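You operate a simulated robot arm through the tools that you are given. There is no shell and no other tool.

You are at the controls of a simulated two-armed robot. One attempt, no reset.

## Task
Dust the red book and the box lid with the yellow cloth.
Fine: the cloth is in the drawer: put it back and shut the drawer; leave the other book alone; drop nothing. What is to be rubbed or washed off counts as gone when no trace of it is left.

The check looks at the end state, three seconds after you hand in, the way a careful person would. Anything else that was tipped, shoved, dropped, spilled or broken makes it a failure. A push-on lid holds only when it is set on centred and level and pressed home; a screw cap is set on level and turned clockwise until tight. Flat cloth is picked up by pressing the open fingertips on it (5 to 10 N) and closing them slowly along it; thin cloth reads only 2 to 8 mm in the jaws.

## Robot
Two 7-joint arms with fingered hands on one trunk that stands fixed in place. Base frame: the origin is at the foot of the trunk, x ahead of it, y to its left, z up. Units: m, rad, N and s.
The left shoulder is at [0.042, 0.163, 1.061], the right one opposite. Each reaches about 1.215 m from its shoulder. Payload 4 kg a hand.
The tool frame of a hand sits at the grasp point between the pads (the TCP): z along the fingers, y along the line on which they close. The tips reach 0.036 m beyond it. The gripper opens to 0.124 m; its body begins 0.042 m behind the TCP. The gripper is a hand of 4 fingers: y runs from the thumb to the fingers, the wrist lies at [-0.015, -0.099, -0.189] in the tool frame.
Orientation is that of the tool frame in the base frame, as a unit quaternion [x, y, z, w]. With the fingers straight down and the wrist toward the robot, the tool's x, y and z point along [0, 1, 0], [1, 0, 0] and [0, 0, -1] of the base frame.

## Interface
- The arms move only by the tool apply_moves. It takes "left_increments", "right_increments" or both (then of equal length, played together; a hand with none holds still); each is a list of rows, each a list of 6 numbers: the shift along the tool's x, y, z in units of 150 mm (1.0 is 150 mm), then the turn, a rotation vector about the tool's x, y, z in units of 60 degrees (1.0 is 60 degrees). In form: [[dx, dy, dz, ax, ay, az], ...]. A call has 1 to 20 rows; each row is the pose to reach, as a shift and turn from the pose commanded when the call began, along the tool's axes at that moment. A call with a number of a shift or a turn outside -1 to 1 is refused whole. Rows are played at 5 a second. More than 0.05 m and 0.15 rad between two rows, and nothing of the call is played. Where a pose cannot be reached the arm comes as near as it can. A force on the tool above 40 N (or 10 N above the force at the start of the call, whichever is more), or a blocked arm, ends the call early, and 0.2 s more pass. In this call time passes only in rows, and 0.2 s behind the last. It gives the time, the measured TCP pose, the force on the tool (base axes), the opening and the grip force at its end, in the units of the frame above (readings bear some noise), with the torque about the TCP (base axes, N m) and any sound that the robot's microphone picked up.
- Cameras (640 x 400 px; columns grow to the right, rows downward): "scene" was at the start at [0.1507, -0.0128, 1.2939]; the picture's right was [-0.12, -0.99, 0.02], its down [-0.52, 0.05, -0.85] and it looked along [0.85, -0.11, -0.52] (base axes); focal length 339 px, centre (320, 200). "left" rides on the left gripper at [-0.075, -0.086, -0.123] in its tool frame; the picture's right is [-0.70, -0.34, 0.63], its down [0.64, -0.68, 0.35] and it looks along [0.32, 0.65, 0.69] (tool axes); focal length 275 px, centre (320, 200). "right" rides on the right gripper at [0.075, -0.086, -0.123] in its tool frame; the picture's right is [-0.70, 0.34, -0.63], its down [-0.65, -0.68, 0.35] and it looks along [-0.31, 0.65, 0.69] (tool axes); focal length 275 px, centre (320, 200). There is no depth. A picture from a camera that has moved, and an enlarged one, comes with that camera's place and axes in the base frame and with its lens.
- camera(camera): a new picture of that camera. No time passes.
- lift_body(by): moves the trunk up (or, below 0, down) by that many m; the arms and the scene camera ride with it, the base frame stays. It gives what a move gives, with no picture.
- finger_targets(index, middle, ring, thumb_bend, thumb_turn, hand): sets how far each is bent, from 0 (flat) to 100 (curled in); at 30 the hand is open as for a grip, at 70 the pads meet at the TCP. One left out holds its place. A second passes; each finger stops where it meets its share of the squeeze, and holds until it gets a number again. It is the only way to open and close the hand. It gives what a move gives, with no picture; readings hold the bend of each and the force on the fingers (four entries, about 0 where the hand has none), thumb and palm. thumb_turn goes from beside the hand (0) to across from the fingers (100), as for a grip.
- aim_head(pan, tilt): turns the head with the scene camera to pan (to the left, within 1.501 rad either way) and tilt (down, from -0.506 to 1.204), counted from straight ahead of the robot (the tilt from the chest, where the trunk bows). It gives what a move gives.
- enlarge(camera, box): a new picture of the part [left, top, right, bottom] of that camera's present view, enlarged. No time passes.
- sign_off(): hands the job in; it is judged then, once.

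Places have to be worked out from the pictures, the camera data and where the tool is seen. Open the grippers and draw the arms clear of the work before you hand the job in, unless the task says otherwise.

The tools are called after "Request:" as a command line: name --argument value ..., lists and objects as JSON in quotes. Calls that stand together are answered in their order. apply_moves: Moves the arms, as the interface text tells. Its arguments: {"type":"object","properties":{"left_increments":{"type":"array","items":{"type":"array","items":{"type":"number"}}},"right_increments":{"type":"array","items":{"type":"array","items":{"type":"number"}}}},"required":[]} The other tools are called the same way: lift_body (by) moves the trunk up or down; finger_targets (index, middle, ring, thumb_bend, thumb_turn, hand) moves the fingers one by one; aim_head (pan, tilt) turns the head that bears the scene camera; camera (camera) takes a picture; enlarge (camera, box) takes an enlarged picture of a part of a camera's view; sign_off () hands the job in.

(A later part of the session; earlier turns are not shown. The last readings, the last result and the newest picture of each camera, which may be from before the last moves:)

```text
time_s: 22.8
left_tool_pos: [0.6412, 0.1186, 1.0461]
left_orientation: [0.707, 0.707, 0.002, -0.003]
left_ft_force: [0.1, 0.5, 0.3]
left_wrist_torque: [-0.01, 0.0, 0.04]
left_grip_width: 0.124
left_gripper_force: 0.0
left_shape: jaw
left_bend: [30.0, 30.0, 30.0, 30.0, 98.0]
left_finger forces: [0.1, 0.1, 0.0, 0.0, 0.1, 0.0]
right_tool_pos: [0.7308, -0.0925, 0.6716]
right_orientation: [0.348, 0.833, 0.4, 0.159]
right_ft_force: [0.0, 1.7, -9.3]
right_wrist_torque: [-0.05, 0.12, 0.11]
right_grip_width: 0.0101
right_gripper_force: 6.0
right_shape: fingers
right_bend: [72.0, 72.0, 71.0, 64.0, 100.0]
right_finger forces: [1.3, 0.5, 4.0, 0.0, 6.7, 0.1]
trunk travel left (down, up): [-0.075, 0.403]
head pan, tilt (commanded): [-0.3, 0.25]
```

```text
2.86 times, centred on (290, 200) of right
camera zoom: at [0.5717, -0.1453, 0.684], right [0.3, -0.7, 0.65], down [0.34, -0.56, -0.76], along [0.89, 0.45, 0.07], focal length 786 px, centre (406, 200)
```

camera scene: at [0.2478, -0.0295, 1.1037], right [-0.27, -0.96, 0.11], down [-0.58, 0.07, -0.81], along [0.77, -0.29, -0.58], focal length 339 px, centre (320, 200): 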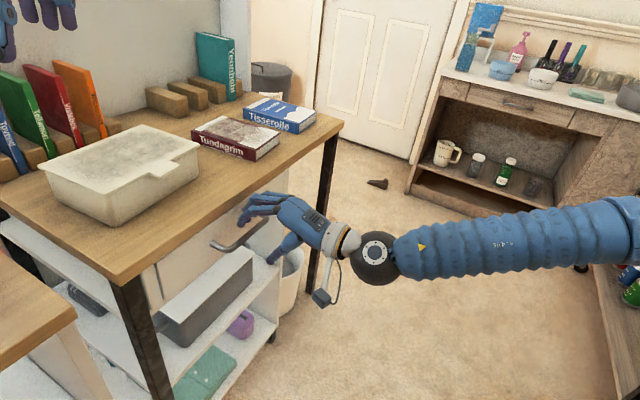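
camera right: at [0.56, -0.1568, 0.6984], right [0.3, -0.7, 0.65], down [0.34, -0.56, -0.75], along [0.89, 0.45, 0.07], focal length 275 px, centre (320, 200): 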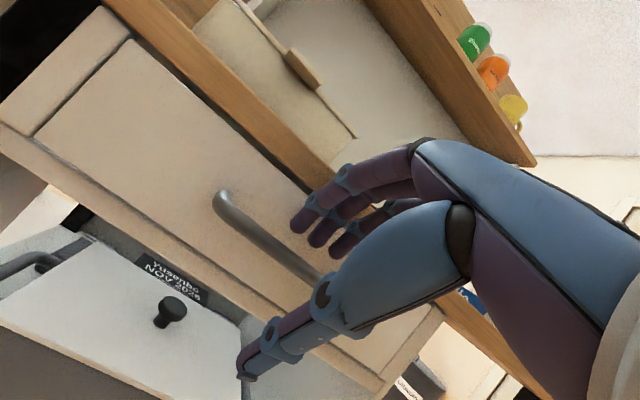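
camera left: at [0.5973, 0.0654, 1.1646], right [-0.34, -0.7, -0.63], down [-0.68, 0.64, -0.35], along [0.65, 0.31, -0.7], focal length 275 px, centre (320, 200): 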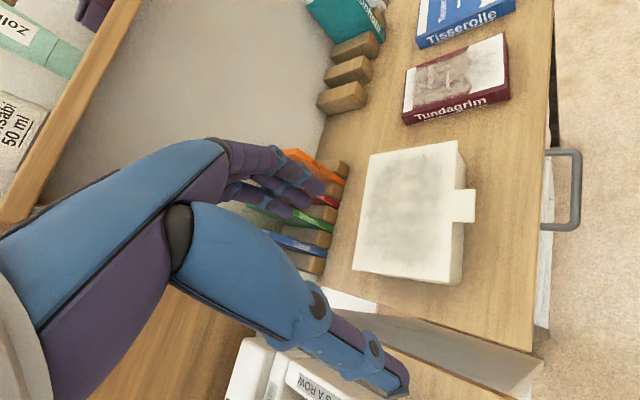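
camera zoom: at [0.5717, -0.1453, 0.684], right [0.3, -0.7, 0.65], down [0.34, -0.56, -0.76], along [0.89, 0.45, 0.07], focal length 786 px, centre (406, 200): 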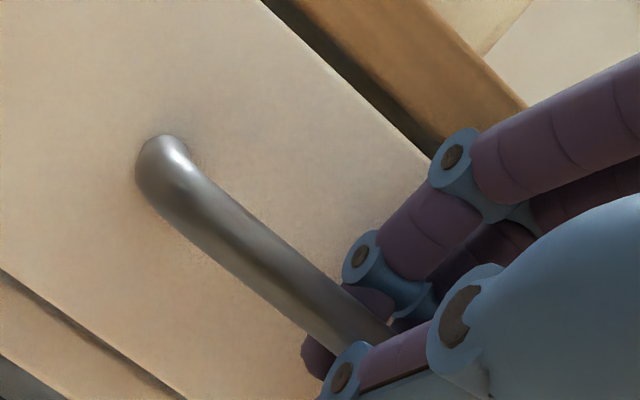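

The fingers hook around the bar. I pull straight out along the drawer's axis by about 8 cm.

Request:
apply_moves --right_increments '[[-0.001, -0.042, -0.052, 0, 0, 0], [-0.002, -0.084, -0.104, 0, 0, 0], [-0.003, -0.126, -0.156, 0, 0, 0], [-0.004, -0.167, -0.208, 0, 0, 0], [-0.005, -0.209, -0.26, 0, 0, 0], [-0.006, -0.251, -0.311, 0, 0, 0], [-0.007, -0.293, -0.363, 0, 0, 0], [-0.008, -0.335, -0.415, 0, 0, 0]]'

Request:
camera --camera "scene"

Request:
camera --camera "right"

```text
time_s: 24.6
left_tool_pos: [0.6387, 0.1194, 1.0462]
left_orientation: [0.707, 0.707, 0.002, -0.003]
left_ft_force: [-0.3, 0.5, 0.2]
left_wrist_torque: [0.02, 0.02, -0.01]
left_grip_width: 0.1237
left_gripper_force: 0.2
left_shape: jaw
left_bend: [30.0, 30.0, 30.0, 30.0, 98.0]
left_finger forces: [0.0, 0.1, 0.1, 0.1, 0.1, 0.1]
right_tool_pos: [0.6749, -0.1489, 0.6742]
right_orientation: [0.347, 0.832, 0.401, 0.161]
right_ft_force: [-5.1, 3.8, -10.0]
right_wrist_torque: [0.0, 0.12, 0.18]
right_grip_width: 0.0105
right_gripper_force: 7.2
right_shape: fingers
right_bend: [72.0, 72.0, 71.0, 64.0, 100.0]
right_finger forces: [1.1, 0.7, 4.6, 0.0, 8.4, 0.1]
trunk travel left (down, up): [-0.075, 0.403]
head pan, tilt (commanded): [-0.3, 0.25]
```

```text
taken
camera scene: at [0.2481, -0.0294, 1.1036], right [-0.27, -0.96, 0.11], down [-0.58, 0.07, -0.81], along [0.77, -0.29, -0.58], focal length 339 px, centre (320, 200)
```

scene: 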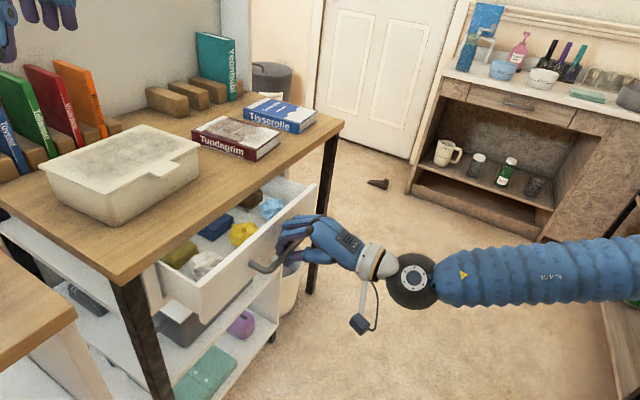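

```text
taken
camera right: at [0.5159, -0.2025, 0.6846], right [0.3, -0.7, 0.65], down [0.34, -0.56, -0.75], along [0.89, 0.45, 0.07], focal length 275 px, centre (320, 200)
```

right: 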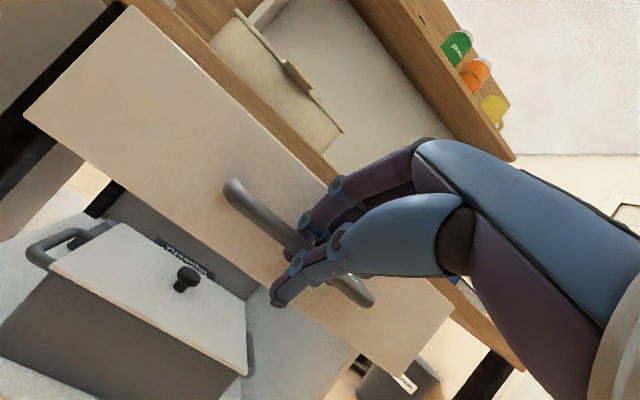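

The drawer slides out and a yellow cloth is visible among others. I enlarge the drawer interior.

Request:
enlarge --camera "scene" --box '[140, 160, 340, 310]'

```text
2.67 times, centred on (240, 235) of scene
camera zoom: at [0.2481, -0.0294, 1.1036], right [-0.27, -0.96, 0.11], down [-0.58, 0.07, -0.81], along [0.77, -0.29, -0.58], focal length 904 px, centre (533, 107)
```

zoom: 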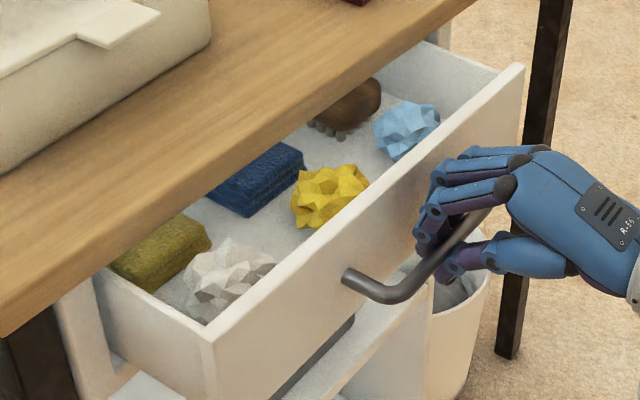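

Crumpled yellow cloth sits just behind the drawer front, in the middle. I pull the drawer another 7 cm for hand room.

Request:
apply_moves --right_increments '[[-0.001, -0.042, -0.052, 0, 0, 0], [-0.002, -0.084, -0.104, 0, 0, 0], [-0.003, -0.126, -0.156, 0, 0, 0], [-0.004, -0.167, -0.208, 0, 0, 0], [-0.005, -0.209, -0.26, 0, 0, 0], [-0.006, -0.251, -0.311, 0, 0, 0], [-0.007, -0.293, -0.363, 0, 0, 0]]'

Request:
camera --camera "scene"

Request:
camera --camera "left"

```text
time_s: 26.1
left_tool_pos: [0.64, 0.1174, 1.046]
left_orientation: [0.707, 0.707, 0.002, -0.003]
left_ft_force: [0.8, 0.1, -0.3]
left_wrist_torque: [-0.01, 0.0, 0.0]
left_grip_width: 0.1236
left_gripper_force: 0.1
left_shape: jaw
left_bend: [30.0, 30.0, 30.0, 30.0, 98.0]
left_finger forces: [0.1, 0.0, 0.0, 0.1, 0.0, 0.0]
right_tool_pos: [0.6247, -0.1991, 0.6737]
right_orientation: [0.347, 0.833, 0.4, 0.16]
right_ft_force: [-5.7, 4.6, -8.7]
right_wrist_torque: [-0.02, 0.12, 0.24]
right_grip_width: 0.0106
right_gripper_force: 6.8
right_shape: fingers
right_bend: [72.0, 72.0, 71.0, 64.0, 100.0]
right_finger forces: [1.1, 0.8, 4.5, 0.1, 8.6, 0.0]
trunk travel left (down, up): [-0.075, 0.403]
head pan, tilt (commanded): [-0.3, 0.25]
```

```text
taken
camera scene: at [0.248, -0.0294, 1.1037], right [-0.27, -0.96, 0.11], down [-0.58, 0.07, -0.81], along [0.77, -0.29, -0.58], focal length 339 px, centre (320, 200)
```

scene: 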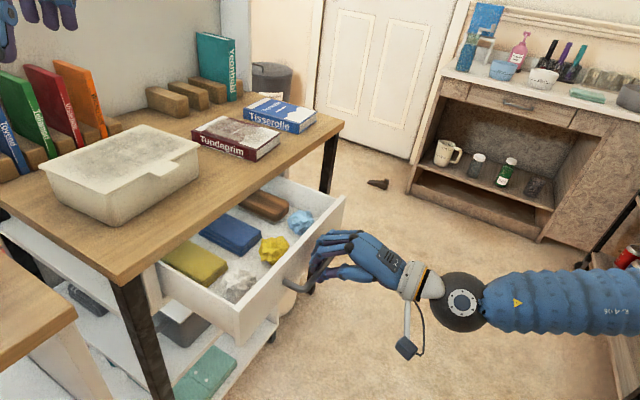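

```text
taken
camera left: at [0.5532, 0.0432, 1.17], right [-0.34, -0.69, -0.64], down [-0.68, 0.65, -0.34], along [0.65, 0.32, -0.69], focal length 275 px, centre (320, 200)
```

left: 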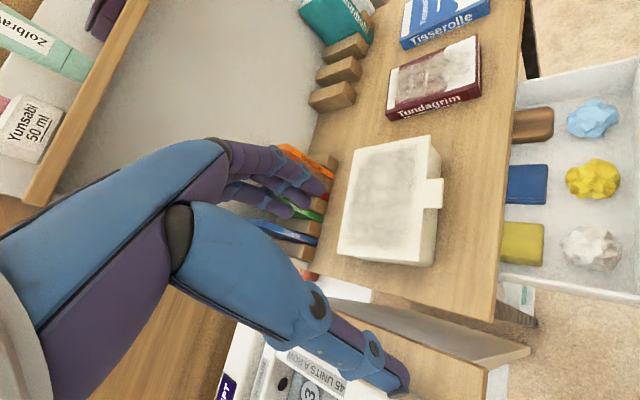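

The drawer is open ~15 cm, and triangulation puts the yellow cloth ball at about (0.697, -0.121, 0.66). I open the fingers to release the handle.

Request:
finger_targets --hand "right" --index 55 --middle 55 --ring 55 --thumb_bend 32

Request:
enlarge --camera "scene" --box '[230, 190, 430, 330]'

Request:
camera --camera "right"

```text
time_s: 27.1
left_tool_pos: [0.6387, 0.1176, 1.0456]
left_orientation: [0.707, 0.707, 0.003, -0.002]
left_ft_force: [0.3, -0.5, -0.1]
left_wrist_torque: [0.01, 0.02, 0.01]
left_grip_width: 0.1238
left_gripper_force: 0.1
left_shape: jaw
left_bend: [30.0, 30.0, 30.0, 30.0, 98.0]
left_finger forces: [0.0, 0.0, 0.0, 0.0, 0.0, 0.0]
right_tool_pos: [0.6258, -0.1991, 0.6747]
right_orientation: [0.347, 0.833, 0.401, 0.159]
right_ft_force: [-0.7, 0.5, 0.1]
right_wrist_torque: [0.0, 0.02, -0.06]
right_grip_width: 0.0811
right_gripper_force: 0.0
right_shape: fingers
right_bend: [55.0, 55.0, 55.0, 32.0, 98.0]
right_finger forces: [0.1, 0.0, 0.0, 0.0, 0.0, 0.0]
trunk travel left (down, up): [-0.075, 0.403]
head pan, tilt (commanded): [-0.3, 0.25]
```

```text
2.86 times, centred on (330, 260) of scene
camera zoom: at [0.2478, -0.0294, 1.1037], right [-0.27, -0.96, 0.11], down [-0.58, 0.07, -0.81], along [0.77, -0.29, -0.58], focal length 968 px, centre (291, 29)
```

zoom: 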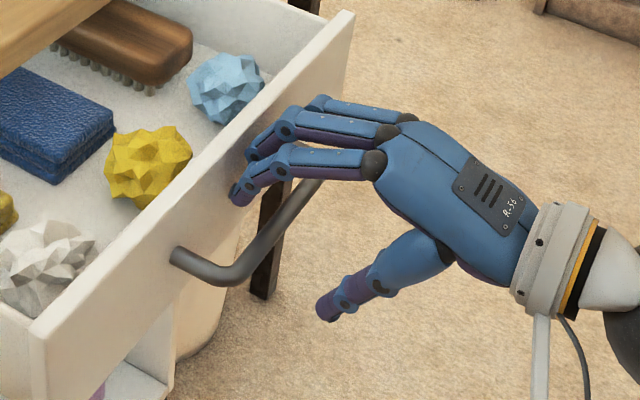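

```text
taken
camera right: at [0.467, -0.2528, 0.6851], right [0.3, -0.7, 0.65], down [0.34, -0.56, -0.75], along [0.89, 0.45, 0.07], focal length 275 px, centre (320, 200)
```

right: 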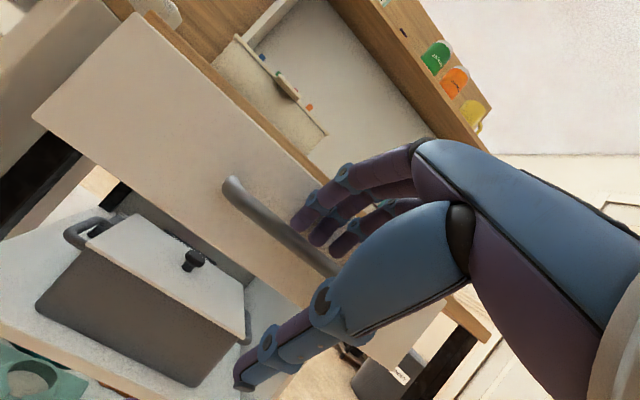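

The handle is released. I back the hand out, then raise it and turn the fingers to point straight down.

Request:
apply_moves --right_increments '[[0, 0, -0.08, 0, 0, 0], [0, 0, -0.16, 0, 0, 0], [0, 0, -0.24, 0, 0, 0], [0, 0, -0.32, 0, 0, 0], [0, 0, -0.4, 0, 0, 0], [0.001, 0.07, -0.456, 0.1, 0, 0], [0.003, 0.14, -0.512, 0.21, 0, 0], [0.005, 0.22, -0.577, 0.32, 0, 0], [0.006, 0.3, -0.642, 0.43, 0, 0], [0.007, 0.38, -0.707, 0.54, 0, 0], [0.008, 0.46, -0.772, 0.64, 0, 0], [0.01, 0.54, -0.836, 0.74, 0, 0], [0.011, 0.623, -0.903, 0.843, 0, 0]]'

Request:
camera --camera "scene"

Request:
camera --camera "right"

```text
time_s: 29.9
left_tool_pos: [0.6399, 0.1184, 1.0464]
left_orientation: [0.707, 0.707, 0.002, -0.003]
left_ft_force: [0.2, 0.6, 0.1]
left_wrist_torque: [0.02, 0.02, -0.04]
left_grip_width: 0.1241
left_gripper_force: 0.0
left_shape: jaw
left_bend: [30.0, 30.0, 30.0, 30.0, 98.0]
left_finger forces: [0.0, 0.1, 0.1, 0.0, 0.0, 0.0]
right_tool_pos: [0.5877, -0.2219, 0.8197]
right_orientation: [0.363, 0.93, 0.062, -0.002]
right_ft_force: [-0.1, 0.1, -1.3]
right_wrist_torque: [-0.01, -0.02, 0.01]
right_grip_width: 0.0815
right_gripper_force: 0.0
right_shape: fingers
right_bend: [55.0, 55.0, 55.0, 32.0, 98.0]
right_finger forces: [0.0, 0.0, 0.0, 0.0, 0.1, 0.0]
right hand out of reach, approached as far as the arm can: row 12, 13
trunk travel left (down, up): [-0.075, 0.403]
head pan, tilt (commanded): [-0.3, 0.25]
```

```text
taken
camera scene: at [0.248, -0.0291, 1.1035], right [-0.27, -0.96, 0.11], down [-0.58, 0.07, -0.81], along [0.77, -0.29, -0.58], focal length 339 px, centre (320, 200)
```

scene: 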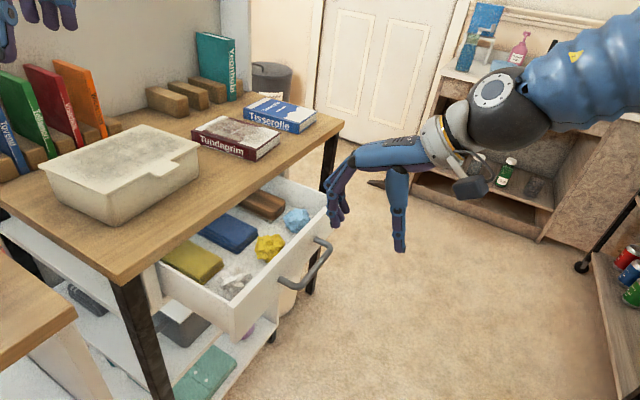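

```text
taken
camera right: at [0.469, -0.2485, 0.9362], right [0.71, -0.3, 0.63], down [0.03, -0.89, -0.45], along [0.7, 0.34, -0.63], focal length 275 px, centre (320, 200)
```

right: 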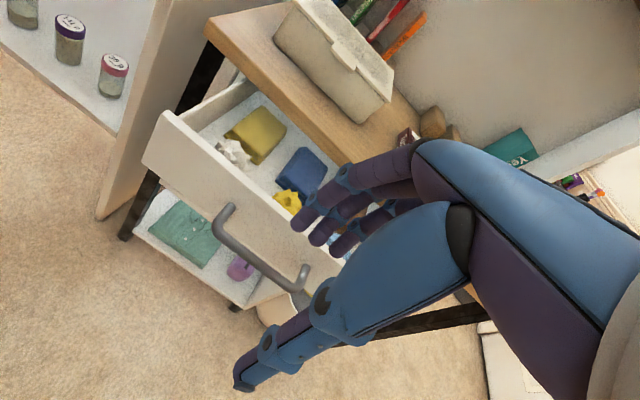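

The hand is clear and almost vertical. I move it over the yellow cloth at z≈0.82.

Request:
apply_moves --right_increments '[[-0.008, 0.1, 0.011, 0, 0, 0], [-0.016, 0.2, 0.022, 0, 0, 0], [-0.024, 0.3, 0.033, 0, 0, 0], [-0.032, 0.4, 0.044, 0, 0, 0], [-0.04, 0.5, 0.055, 0, 0, 0], [-0.048, 0.6, 0.066, 0, 0, 0], [-0.056, 0.7, 0.077, 0, 0, 0], [-0.064, 0.8, 0.088, 0, 0, 0], [-0.072, 0.9, 0.099, 0, 0, 0], [-0.08, 0.981, 0.109, 0, 0, 0]]'

Request:
camera --camera "scene"

Request:
camera --camera "right"

Request:
camera --camera "left"

```text
time_s: 32.1
left_tool_pos: [0.6405, 0.1191, 1.0474]
left_orientation: [0.707, 0.707, 0.003, -0.003]
left_ft_force: [0.9, 0.1, -0.1]
left_wrist_torque: [0.0, 0.04, 0.02]
left_grip_width: 0.1238
left_gripper_force: 0.0
left_shape: jaw
left_bend: [30.0, 30.0, 30.0, 30.0, 98.0]
left_finger forces: [0.1, 0.0, 0.0, 0.0, 0.1, 0.0]
right_tool_pos: [0.6981, -0.1312, 0.8234]
right_orientation: [0.361, 0.93, 0.064, -0.004]
right_ft_force: [-0.9, -0.1, -0.1]
right_wrist_torque: [0.01, 0.0, -0.01]
right_grip_width: 0.0816
right_gripper_force: 0.1
right_shape: fingers
right_bend: [55.0, 55.0, 55.0, 32.0, 98.0]
right_finger forces: [0.1, 0.0, 0.0, 0.0, 0.1, 0.1]
right hand out of reach, approached as far as the arm can: row 9, 10
trunk travel left (down, up): [-0.075, 0.403]
head pan, tilt (commanded): [-0.3, 0.25]
```

```text
taken
camera scene: at [0.248, -0.0294, 1.1037], right [-0.27, -0.96, 0.11], down [-0.58, 0.07, -0.81], along [0.77, -0.29, -0.58], focal length 339 px, centre (320, 200)
```

scene: 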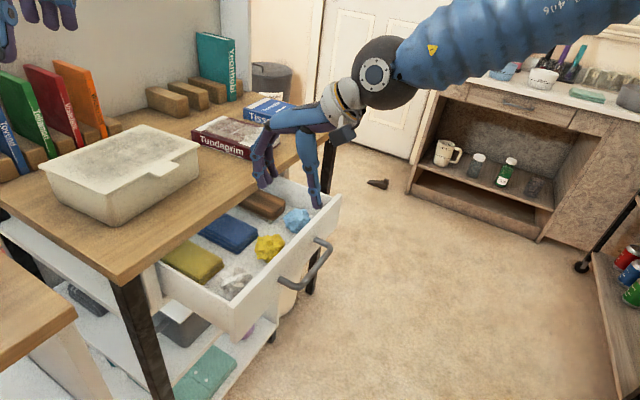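

```text
taken
camera right: at [0.5803, -0.1589, 0.9387], right [0.72, -0.3, 0.63], down [0.03, -0.89, -0.46], along [0.7, 0.35, -0.63], focal length 275 px, centre (320, 200)
```

right: 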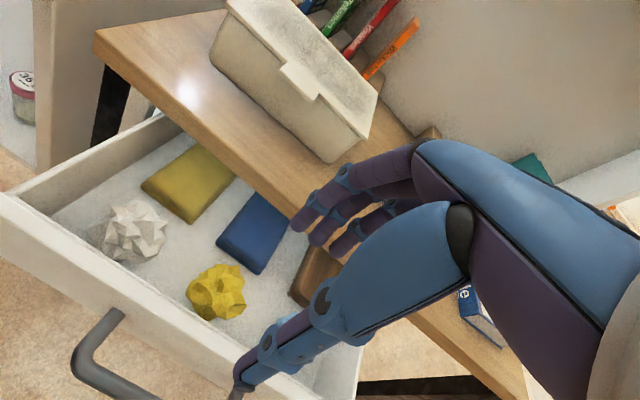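

```text
taken
camera left: at [0.5533, 0.0432, 1.1699], right [-0.34, -0.69, -0.64], down [-0.68, 0.65, -0.34], along [0.65, 0.32, -0.69], focal length 275 px, centre (320, 200)
```

left: 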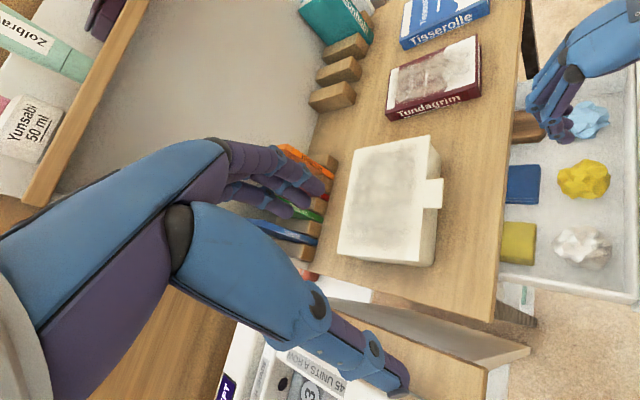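

The drawer slid back about 1 cm on release; the cloth is now at about (0.703, -0.114, 0.655). I look closely at the cloth and its neighbours.

Request:
enlarge --camera "right" --box '[120, 200, 320, 340]'

Request:
enlarge --camera "scene" --box '[200, 180, 360, 300]'

Request:
enlarge --camera "left" --box '[500, 60, 640, 310]'

```text
2.86 times, centred on (220, 270) of right
camera zoom: at [0.5803, -0.1589, 0.9387], right [0.72, -0.3, 0.63], down [0.03, -0.89, -0.46], along [0.7, 0.35, -0.63], focal length 786 px, centre (606, 0)
```

zoom: 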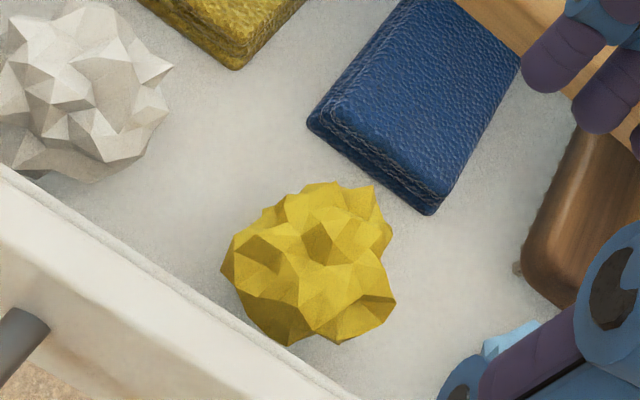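

```text
3.33 times, centred on (280, 240) of scene
camera zoom: at [0.248, -0.0294, 1.1037], right [-0.27, -0.96, 0.11], down [-0.58, 0.07, -0.81], along [0.77, -0.29, -0.58], focal length 1130 px, centre (453, 67)
```

zoom: 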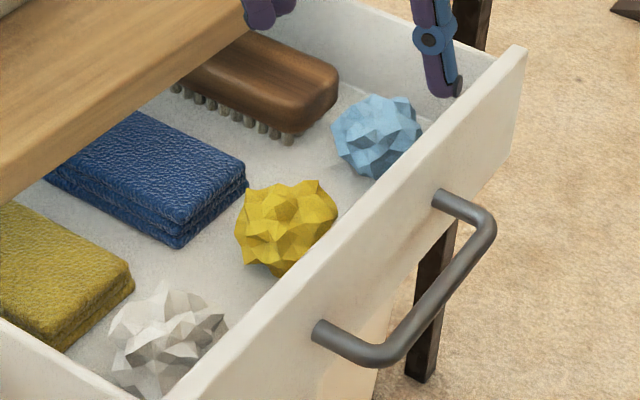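

```text
1.60 times, centred on (570, 185) of left
camera zoom: at [0.5533, 0.0432, 1.1699], right [-0.34, -0.69, -0.64], down [-0.68, 0.65, -0.34], along [0.65, 0.32, -0.69], focal length 440 px, centre (-80, 224)
```

zoom: 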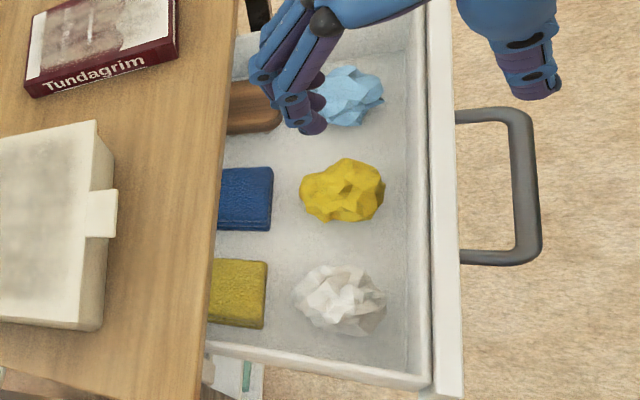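

There are two yellowish items: a crumpled bright yellow one and a folded olive-yellow one. I enlarge to judge which one is the cloth.

Request:
enlarge --camera "scene" --box '[150, 205, 250, 285]'

Request:
enlarge --camera "right" --box '[130, 130, 300, 240]'

Request:
enlarge --camera "scene" --box '[240, 200, 320, 270]'

```text
5.00 times, centred on (200, 245) of scene
camera zoom: at [0.248, -0.0294, 1.1037], right [-0.27, -0.96, 0.11], down [-0.58, 0.07, -0.81], along [0.77, -0.29, -0.58], focal length 1695 px, centre (920, -25)
```

zoom: 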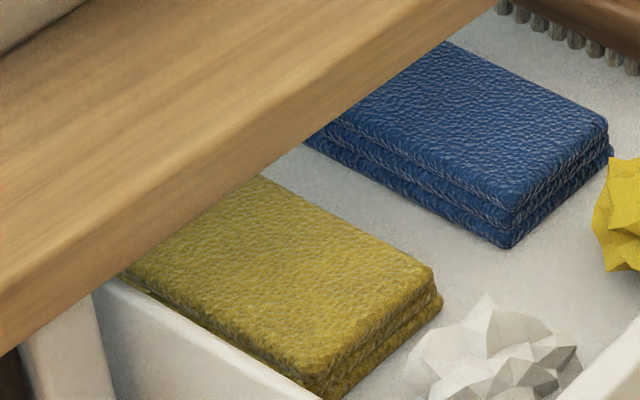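

```text
3.64 times, centred on (215, 185) of right
camera zoom: at [0.5803, -0.1589, 0.9387], right [0.72, -0.3, 0.63], down [0.03, -0.89, -0.46], along [0.7, 0.35, -0.63], focal length 1001 px, centre (702, 254)
```

zoom: 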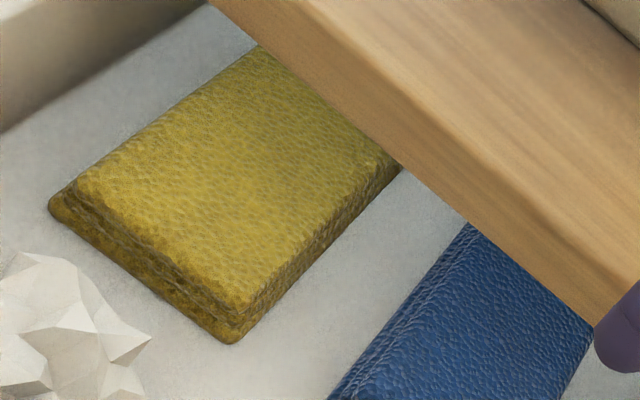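

```text
5.71 times, centred on (280, 235) of scene
camera zoom: at [0.248, -0.0294, 1.1037], right [-0.27, -0.96, 0.11], down [-0.58, 0.07, -0.81], along [0.77, -0.29, -0.58], focal length 1937 px, centre (549, 0)
```

zoom: 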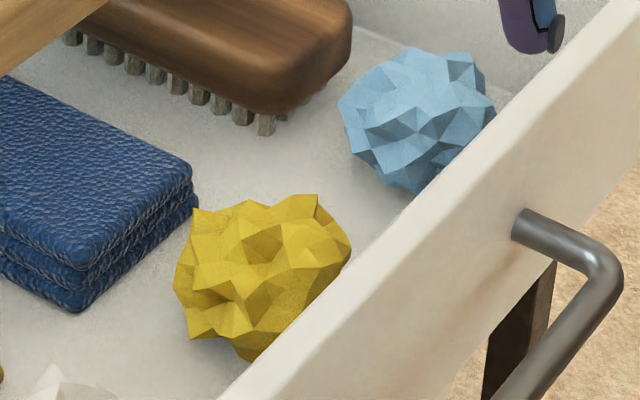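

The close-ups show the folded textured pads are the cloths (yellow and blue) and the faceted balls are crumpled paper; so the yellow folded pad at the far left is the target, and it is still mostly under the desk top. I shape the fingers to pinch the drawer front's top edge, to pull it further out.

Request:
finger_targets --hand "right" --index 56 --middle 56 --ring 56 --thumb_bend 46

Request:
apply_moves --right_increments '[[-0.042, -0.078, 0, 0, 0, 0], [-0.084, -0.156, 0, 0, 0, 0], [-0.126, -0.235, 0, 0, 0, 0], [-0.168, -0.313, 0.0, 0, 0, 0], [-0.168, -0.313, 0.1, 0, 0, 0], [-0.168, -0.313, 0.2, 0, 0, 0], [-0.168, -0.313, 0.28, 0, 0, 0]]'

Request:
camera --camera "scene"

Request:
camera --camera "right"

Request:
enlarge --camera "left" --box '[440, 0, 640, 300]'

```text
time_s: 33.1
left_tool_pos: [0.6402, 0.1175, 1.0466]
left_orientation: [0.708, 0.706, 0.003, -0.003]
left_ft_force: [-1.2, 0.4, 0.3]
left_wrist_torque: [-0.04, 0.01, 0.04]
left_grip_width: 0.1238
left_gripper_force: 0.1
left_shape: jaw
left_bend: [30.0, 30.0, 30.0, 30.0, 98.0]
left_finger forces: [0.1, 0.1, 0.1, 0.0, 0.0, 0.0]
right_tool_pos: [0.6983, -0.1309, 0.8229]
right_orientation: [0.362, 0.93, 0.066, -0.004]
right_ft_force: [0.3, 0.2, -0.5]
right_wrist_torque: [-0.01, 0.01, 0.0]
right_grip_width: 0.0589
right_gripper_force: 0.0
right_shape: fingers
right_bend: [56.0, 56.0, 56.0, 46.0, 99.0]
right_finger forces: [0.0, 0.0, 0.1, 0.0, 0.0, 0.1]
trunk travel left (down, up): [-0.075, 0.403]
head pan, tilt (commanded): [-0.3, 0.25]
```

```text
time_s: 34.8
left_tool_pos: [0.6396, 0.1186, 1.0466]
left_orientation: [0.707, 0.707, 0.002, -0.003]
left_ft_force: [1.4, 0.8, -0.2]
left_wrist_torque: [-0.01, 0.0, -0.02]
left_grip_width: 0.1241
left_gripper_force: 0.1
left_shape: jaw
left_bend: [30.0, 30.0, 30.0, 30.0, 98.0]
left_finger forces: [0.1, 0.0, 0.0, 0.0, 0.0, 0.0]
right_tool_pos: [0.686, -0.1771, 0.773]
right_orientation: [0.364, 0.929, 0.062, -0.003]
right_ft_force: [-0.2, 0.8, 0.9]
right_wrist_torque: [-0.03, -0.03, 0.01]
right_grip_width: 0.0588
right_gripper_force: 0.1
right_shape: fingers
right_bend: [56.0, 56.0, 56.0, 46.0, 99.0]
right_finger forces: [0.0, 0.0, 0.1, 0.1, 0.1, 0.1]
trunk travel left (down, up): [-0.075, 0.403]
head pan, tilt (commanded): [-0.3, 0.25]
```

```text
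taken
camera scene: at [0.2481, -0.0294, 1.1036], right [-0.27, -0.96, 0.11], down [-0.58, 0.07, -0.81], along [0.77, -0.29, -0.58], focal length 339 px, centre (320, 200)
```

scene: 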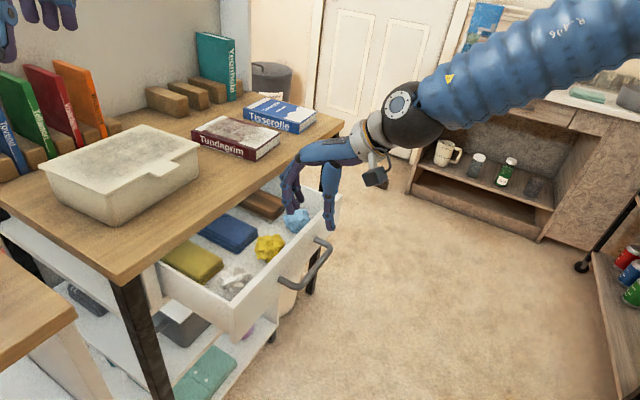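

```text
taken
camera right: at [0.5681, -0.2042, 0.8894], right [0.71, -0.3, 0.63], down [0.03, -0.89, -0.45], along [0.7, 0.34, -0.63], focal length 275 px, centre (320, 200)
```

right: 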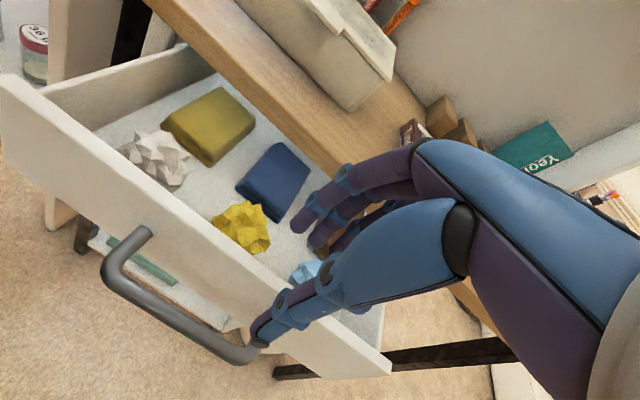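

```text
1.33 times, centred on (540, 150) of left
camera zoom: at [0.5535, 0.0431, 1.1697], right [-0.34, -0.69, -0.64], down [-0.68, 0.65, -0.34], along [0.65, 0.32, -0.69], focal length 367 px, centre (27, 267)
```

zoom: 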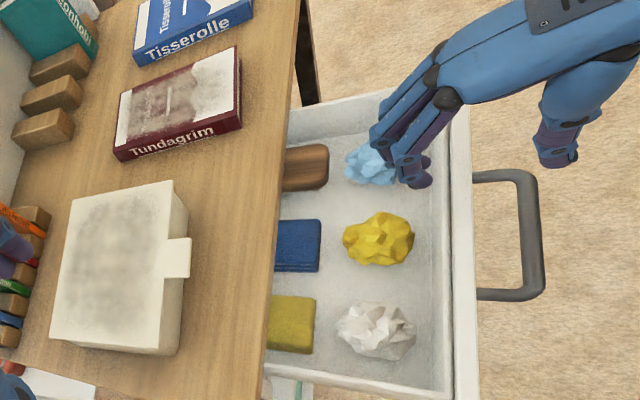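

The hand straddles the drawer front's top edge: thumb outside, fingers inside. I lower the last 3 cm so the tips reach about 2 cm below the panel top but stay above the paper balls.

Request:
apply_moves --right_increments '[[0, 0.01, 0.05, 0, 0, 0], [0, 0.02, 0.1, 0, 0, 0], [0, 0.025, 0.15, 0, 0, 0], [0, 0.025, 0.19, 0, 0, 0]]'

Request:
enlarge --camera "scene" --box '[220, 130, 380, 250]'

Request:
camera --camera "right"

```text
time_s: 35.8
left_tool_pos: [0.6403, 0.1186, 1.0459]
left_orientation: [0.707, 0.707, 0.001, -0.004]
left_ft_force: [1.1, -0.1, 0.3]
left_wrist_torque: [-0.02, -0.02, 0.02]
left_grip_width: 0.124
left_gripper_force: 0.0
left_shape: jaw
left_bend: [30.0, 30.0, 30.0, 30.0, 98.0]
left_finger forces: [0.0, 0.0, 0.0, 0.1, 0.0, 0.0]
right_tool_pos: [0.691, -0.1711, 0.747]
right_orientation: [0.364, 0.929, 0.064, -0.003]
right_ft_force: [-0.2, 0.0, -0.3]
right_wrist_torque: [-0.01, 0.03, 0.02]
right_grip_width: 0.059
right_gripper_force: 0.1
right_shape: fingers
right_bend: [56.0, 56.0, 56.0, 46.0, 99.0]
right_finger forces: [0.0, 0.0, 0.0, 0.0, 0.1, 0.0]
trunk travel left (down, up): [-0.075, 0.403]
head pan, tilt (commanded): [-0.3, 0.25]
```

```text
3.33 times, centred on (300, 190) of scene
camera zoom: at [0.248, -0.0294, 1.1037], right [-0.27, -0.96, 0.11], down [-0.58, 0.07, -0.81], along [0.77, -0.29, -0.58], focal length 1130 px, centre (387, 233)
```

zoom: 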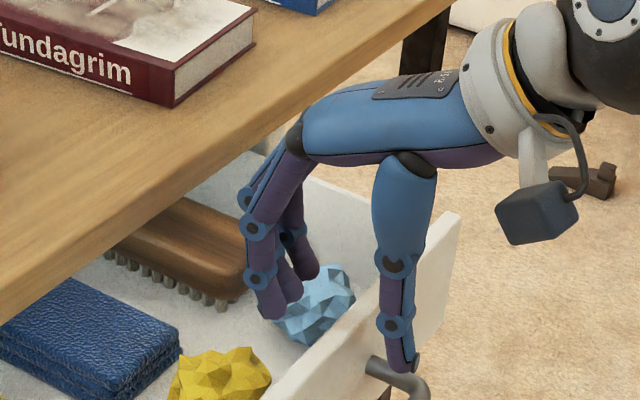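

```text
taken
camera right: at [0.572, -0.1984, 0.862], right [0.71, -0.3, 0.63], down [0.03, -0.89, -0.45], along [0.7, 0.34, -0.63], focal length 275 px, centre (320, 200)
```

right: 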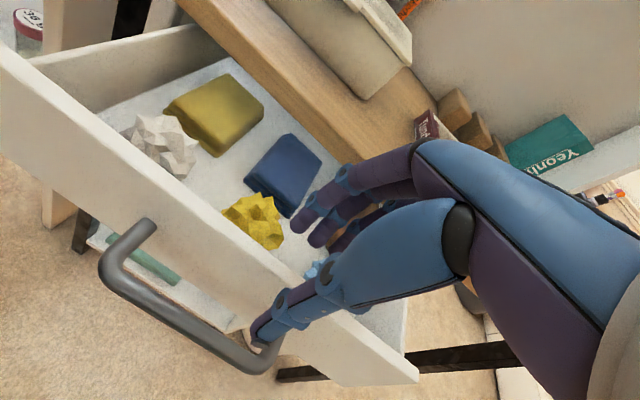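

The fingers are inside and the thumb outside the panel. I close to pinch the panel edge.

Request:
finger_targets --hand "right" --index 70 --middle 70 --ring 70 --thumb_bend 70

Request:
enlarge --camera "scene" --box '[220, 130, 380, 250]'

```text
time_s: 36.8
left_tool_pos: [0.6403, 0.1186, 1.0477]
left_orientation: [0.707, 0.707, 0.002, -0.003]
left_ft_force: [0.2, 0.3, -0.6]
left_wrist_torque: [0.01, 0.0, 0.0]
left_grip_width: 0.1241
left_gripper_force: 0.0
left_shape: jaw
left_bend: [30.0, 30.0, 30.0, 30.0, 98.0]
left_finger forces: [0.1, 0.0, 0.0, 0.0, 0.0, 0.0]
right_tool_pos: [0.6906, -0.1719, 0.7468]
right_orientation: [0.363, 0.93, 0.062, -0.001]
right_ft_force: [0.7, 0.0, 2.1]
right_wrist_torque: [0.01, -0.1, 0.02]
right_grip_width: 0.0026
right_gripper_force: 1.9
right_shape: fingers
right_bend: [70.0, 69.0, 70.0, 70.0, 100.0]
right_finger forces: [0.0, 3.2, 0.0, 0.1, 1.5, 0.1]
trunk travel left (down, up): [-0.075, 0.403]
head pan, tilt (commanded): [-0.3, 0.25]
```

```text
3.33 times, centred on (300, 190) of scene
camera zoom: at [0.2477, -0.0293, 1.1038], right [-0.27, -0.96, 0.11], down [-0.58, 0.07, -0.81], along [0.77, -0.29, -0.58], focal length 1130 px, centre (387, 233)
```

zoom: 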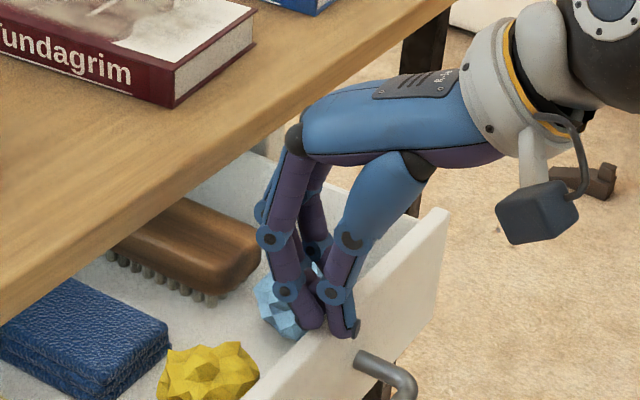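

The grip width reads almost zero, so I check whether the panel is really between the fingers.

Request:
enlarge --camera "scene" --box '[270, 180, 350, 240]'

Request:
enlarge --camera "left" --box '[540, 20, 640, 140]'

Request:
camera --camera "right"

```text
6.67 times, centred on (310, 210) of scene
camera zoom: at [0.2477, -0.0293, 1.1038], right [-0.27, -0.96, 0.11], down [-0.58, 0.07, -0.81], along [0.77, -0.29, -0.58], focal length 2259 px, centre (387, 133)
```

zoom: 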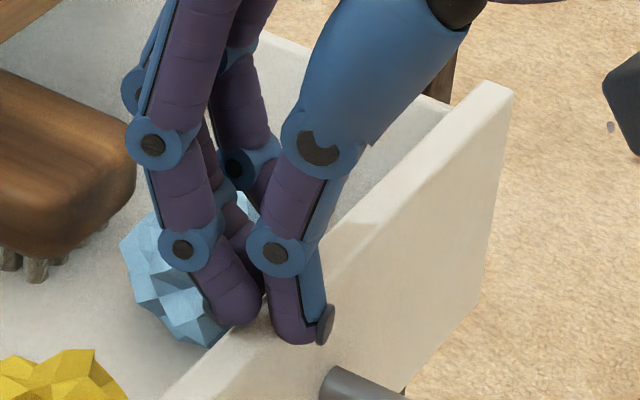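

```text
3.33 times, centred on (590, 80) of left
camera zoom: at [0.553, 0.0433, 1.1702], right [-0.34, -0.69, -0.64], down [-0.68, 0.65, -0.34], along [0.65, 0.32, -0.69], focal length 918 px, centre (-580, 600)
```

zoom: 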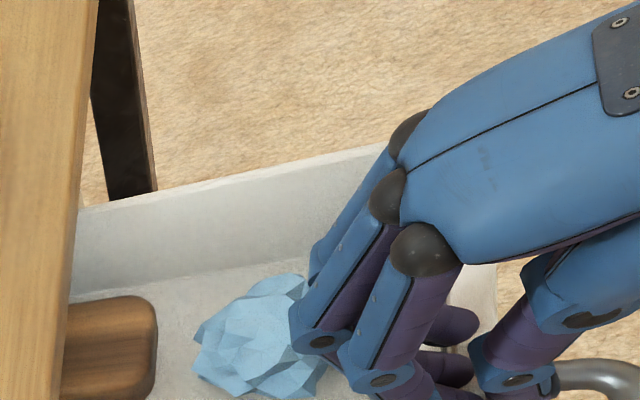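

```text
taken
camera right: at [0.5719, -0.1983, 0.8625], right [0.71, -0.3, 0.63], down [0.03, -0.89, -0.45], along [0.7, 0.34, -0.63], focal length 275 px, centre (320, 200)
```

right: 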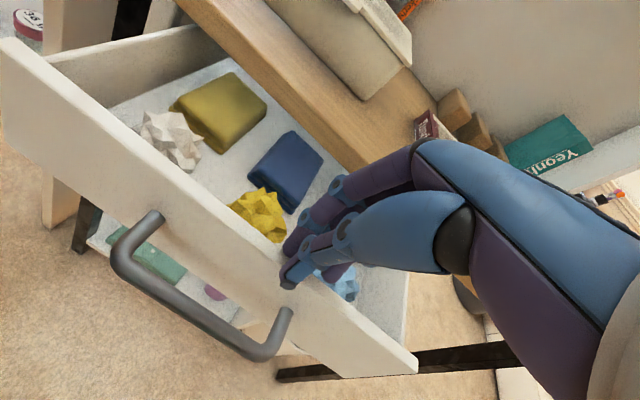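

The thin panel is indeed between thumb and fingers. I pull the drawer out a further 10 cm along its axis.

Request:
apply_moves --right_increments '[[0.002, -0.075, -0.009, 0, 0, 0], [0.004, -0.15, -0.017, 0, 0, 0], [0.006, -0.225, -0.026, 0, 0, 0], [0.008, -0.3, -0.034, 0, 0, 0], [0.01, -0.375, -0.043, 0, 0, 0], [0.012, -0.45, -0.052, 0, 0, 0], [0.014, -0.525, -0.06, 0, 0, 0], [0.016, -0.6, -0.069, 0, 0, 0], [0.018, -0.665, -0.076, 0, 0, 0]]'

Request:
camera --camera "scene"

Request:
camera --camera "left"

```text
time_s: 38.8
left_tool_pos: [0.639, 0.118, 1.0477]
left_orientation: [0.707, 0.707, 0.002, -0.003]
left_ft_force: [0.9, -0.1, -0.7]
left_wrist_torque: [-0.01, 0.0, -0.01]
left_grip_width: 0.1242
left_gripper_force: 0.1
left_shape: jaw
left_bend: [30.0, 30.0, 30.0, 30.0, 98.0]
left_finger forces: [0.0, 0.1, 0.1, 0.1, 0.0, 0.1]
right_tool_pos: [0.6195, -0.2433, 0.7486]
right_orientation: [0.364, 0.929, 0.064, -0.002]
right_ft_force: [0.9, -1.2, 0.0]
right_wrist_torque: [-0.02, 0.0, 0.0]
right_grip_width: 0.0021
right_gripper_force: 0.0
right_shape: fingers
right_bend: [70.0, 70.0, 70.0, 70.0, 100.0]
right_finger forces: [0.0, 0.1, 0.0, 0.0, 0.1, 0.1]
trunk travel left (down, up): [-0.075, 0.403]
head pan, tilt (commanded): [-0.3, 0.25]
```

```text
taken
camera scene: at [0.2477, -0.0294, 1.1038], right [-0.27, -0.96, 0.11], down [-0.58, 0.07, -0.81], along [0.77, -0.29, -0.58], focal length 339 px, centre (320, 200)
```

scene: 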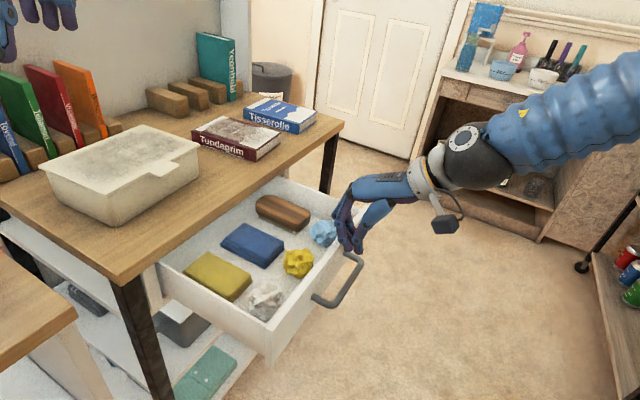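

```text
taken
camera left: at [0.5529, 0.0432, 1.1702], right [-0.34, -0.69, -0.64], down [-0.68, 0.65, -0.34], along [0.65, 0.32, -0.69], focal length 275 px, centre (320, 200)
```

left: 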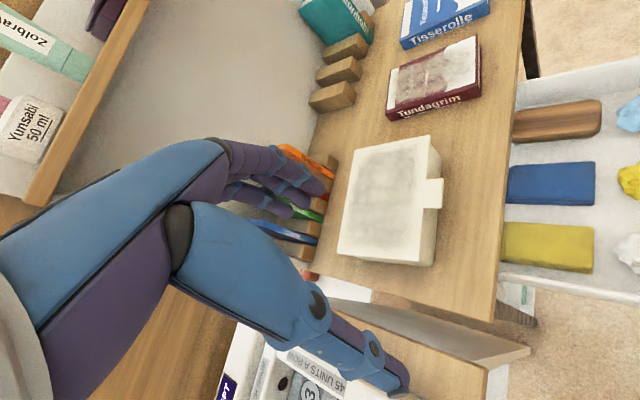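

The drawer came out further. I check how much of the yellow cloth is exposed.

Request:
enlarge --camera "scene" --box '[160, 180, 380, 340]'

Request:
camera --camera "right"

```text
2.50 times, centred on (270, 260) of scene
camera zoom: at [0.2477, -0.0294, 1.1038], right [-0.27, -0.96, 0.11], down [-0.58, 0.07, -0.81], along [0.77, -0.29, -0.58], focal length 847 px, centre (445, 50)
```

zoom: 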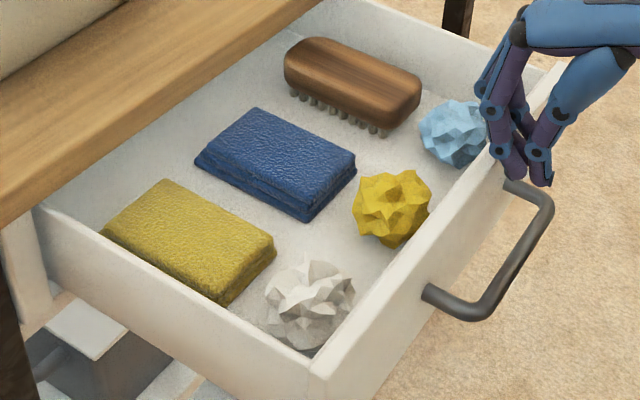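

```text
taken
camera right: at [0.5014, -0.2702, 0.8626], right [0.71, -0.3, 0.63], down [0.03, -0.89, -0.45], along [0.7, 0.34, -0.63], focal length 275 px, centre (320, 200)
```

right: 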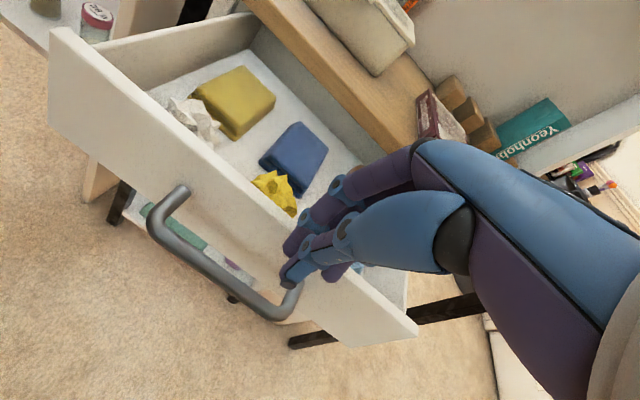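

Both folded cloths are now fully visible; the yellow one measures about 5.7 x 10.3 cm, centred near (0.673, -0.020) with its top at z≈0.638. I zoom in on it from the left camera to see the side gaps.

Request:
enlarge --camera "left" --box '[480, 140, 640, 320]'

Request:
enlarge --camera "scene" --box '[160, 230, 280, 330]'

Request:
enlarge --camera "right" --box '[150, 30, 350, 200]'

```text
2.22 times, centred on (560, 230) of left
camera zoom: at [0.5529, 0.0432, 1.1702], right [-0.34, -0.69, -0.64], down [-0.68, 0.65, -0.34], along [0.65, 0.32, -0.69], focal length 612 px, centre (-213, 133)
```

zoom: 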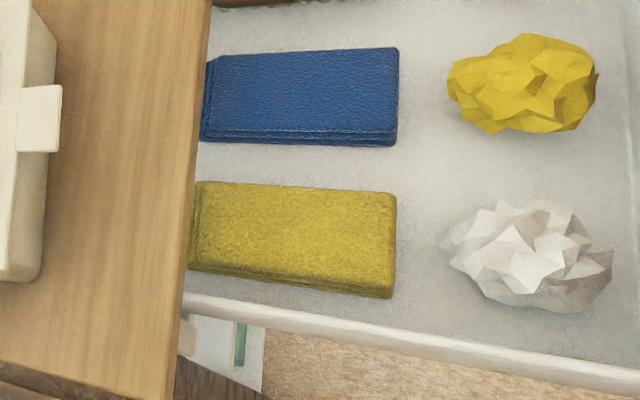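

```text
4.00 times, centred on (220, 280) of scene
camera zoom: at [0.2477, -0.0294, 1.1038], right [-0.27, -0.96, 0.11], down [-0.58, 0.07, -0.81], along [0.77, -0.29, -0.58], focal length 1356 px, centre (720, -120)
```

zoom: 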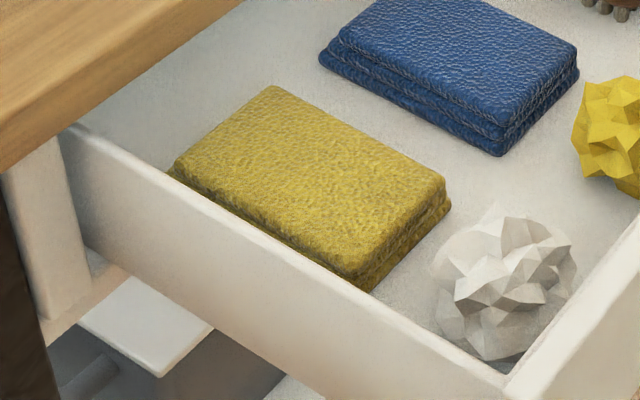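

```text
2.35 times, centred on (250, 115) of right
camera zoom: at [0.5014, -0.2702, 0.8626], right [0.71, -0.3, 0.63], down [0.03, -0.89, -0.45], along [0.7, 0.34, -0.63], focal length 648 px, centre (485, 400)
```

zoom: 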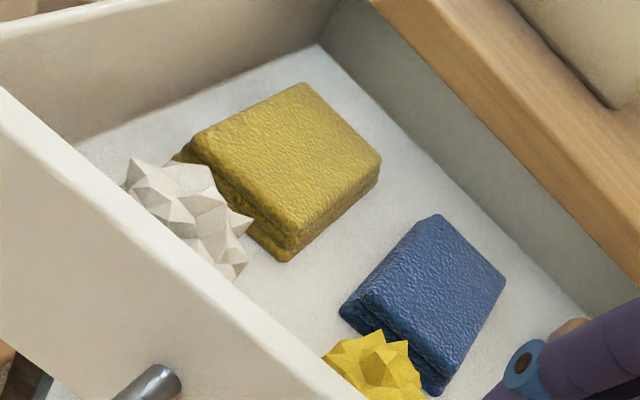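

The yellow cloth has about 2.5 cm to the side wall and 4 cm to the blue cloth, so the left hand, closing across its width, suits it best. First I open the right hand to let go of the drawer front and lift it away.

Request:
finger_targets --hand "right" --index 56 --middle 56 --ring 56 --thumb_bend 48

Request:
apply_moves --right_increments '[[0, 0, -0.1, 0, 0, 0], [0, 0, -0.25, 0, 0, 0], [0, 0, -0.4, 0, 0, 0], [-0.05, -0.02, -0.5, 0, 0, 0], [-0.1, -0.05, -0.6, 0, 0, 0], [-0.15, -0.1, -0.65, 0, 0, 0]]'

Request:
camera --camera "scene"

```text
time_s: 39.8
left_tool_pos: [0.6413, 0.1178, 1.0468]
left_orientation: [0.707, 0.708, 0.003, -0.002]
left_ft_force: [0.6, -0.1, 0.0]
left_wrist_torque: [-0.03, -0.04, -0.01]
left_grip_width: 0.1239
left_gripper_force: 0.1
left_shape: jaw
left_bend: [30.0, 30.0, 30.0, 30.0, 98.0]
left_finger forces: [0.0, 0.0, 0.1, 0.0, 0.0, 0.1]
right_tool_pos: [0.6204, -0.2439, 0.7467]
right_orientation: [0.363, 0.929, 0.063, -0.001]
right_ft_force: [-0.5, -0.2, -0.5]
right_wrist_torque: [0.05, -0.02, -0.01]
right_grip_width: 0.0556
right_gripper_force: 0.1
right_shape: fingers
right_bend: [56.0, 56.0, 56.0, 48.0, 100.0]
right_finger forces: [0.1, 0.1, 0.0, 0.1, 0.1, 0.0]
trunk travel left (down, up): [-0.075, 0.403]
head pan, tilt (commanded): [-0.3, 0.25]
```

```text
time_s: 41.1
left_tool_pos: [0.6395, 0.1186, 1.047]
left_orientation: [0.707, 0.707, 0.002, -0.002]
left_ft_force: [-0.4, -0.3, -0.5]
left_wrist_torque: [0.01, -0.01, -0.01]
left_grip_width: 0.1239
left_gripper_force: 0.1
left_shape: jaw
left_bend: [30.0, 30.0, 30.0, 30.0, 98.0]
left_finger forces: [0.2, 0.1, 0.0, 0.0, 0.0, 0.0]
right_tool_pos: [0.6221, -0.282, 0.8416]
right_orientation: [0.364, 0.929, 0.063, -0.001]
right_ft_force: [-0.5, -0.2, -0.3]
right_wrist_torque: [0.0, 0.01, 0.06]
right_grip_width: 0.0557
right_gripper_force: 0.0
right_shape: fingers
right_bend: [56.0, 56.0, 56.0, 48.0, 100.0]
right_finger forces: [0.1, 0.0, 0.0, 0.1, 0.0, 0.0]
trunk travel left (down, up): [-0.075, 0.403]
head pan, tilt (commanded): [-0.3, 0.25]
```

```text
taken
camera scene: at [0.2478, -0.0294, 1.1037], right [-0.27, -0.96, 0.11], down [-0.58, 0.07, -0.81], along [0.77, -0.29, -0.58], focal length 339 px, centre (320, 200)
```

scene: 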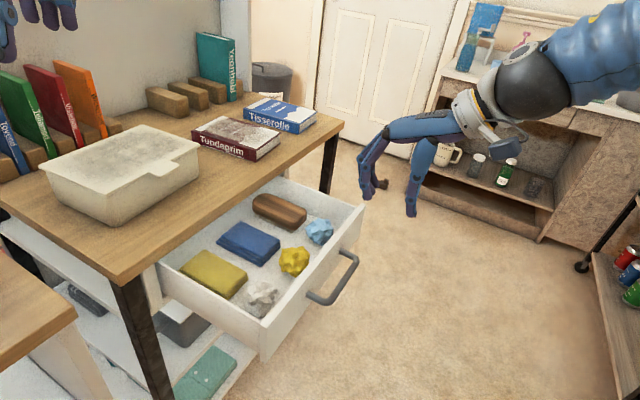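

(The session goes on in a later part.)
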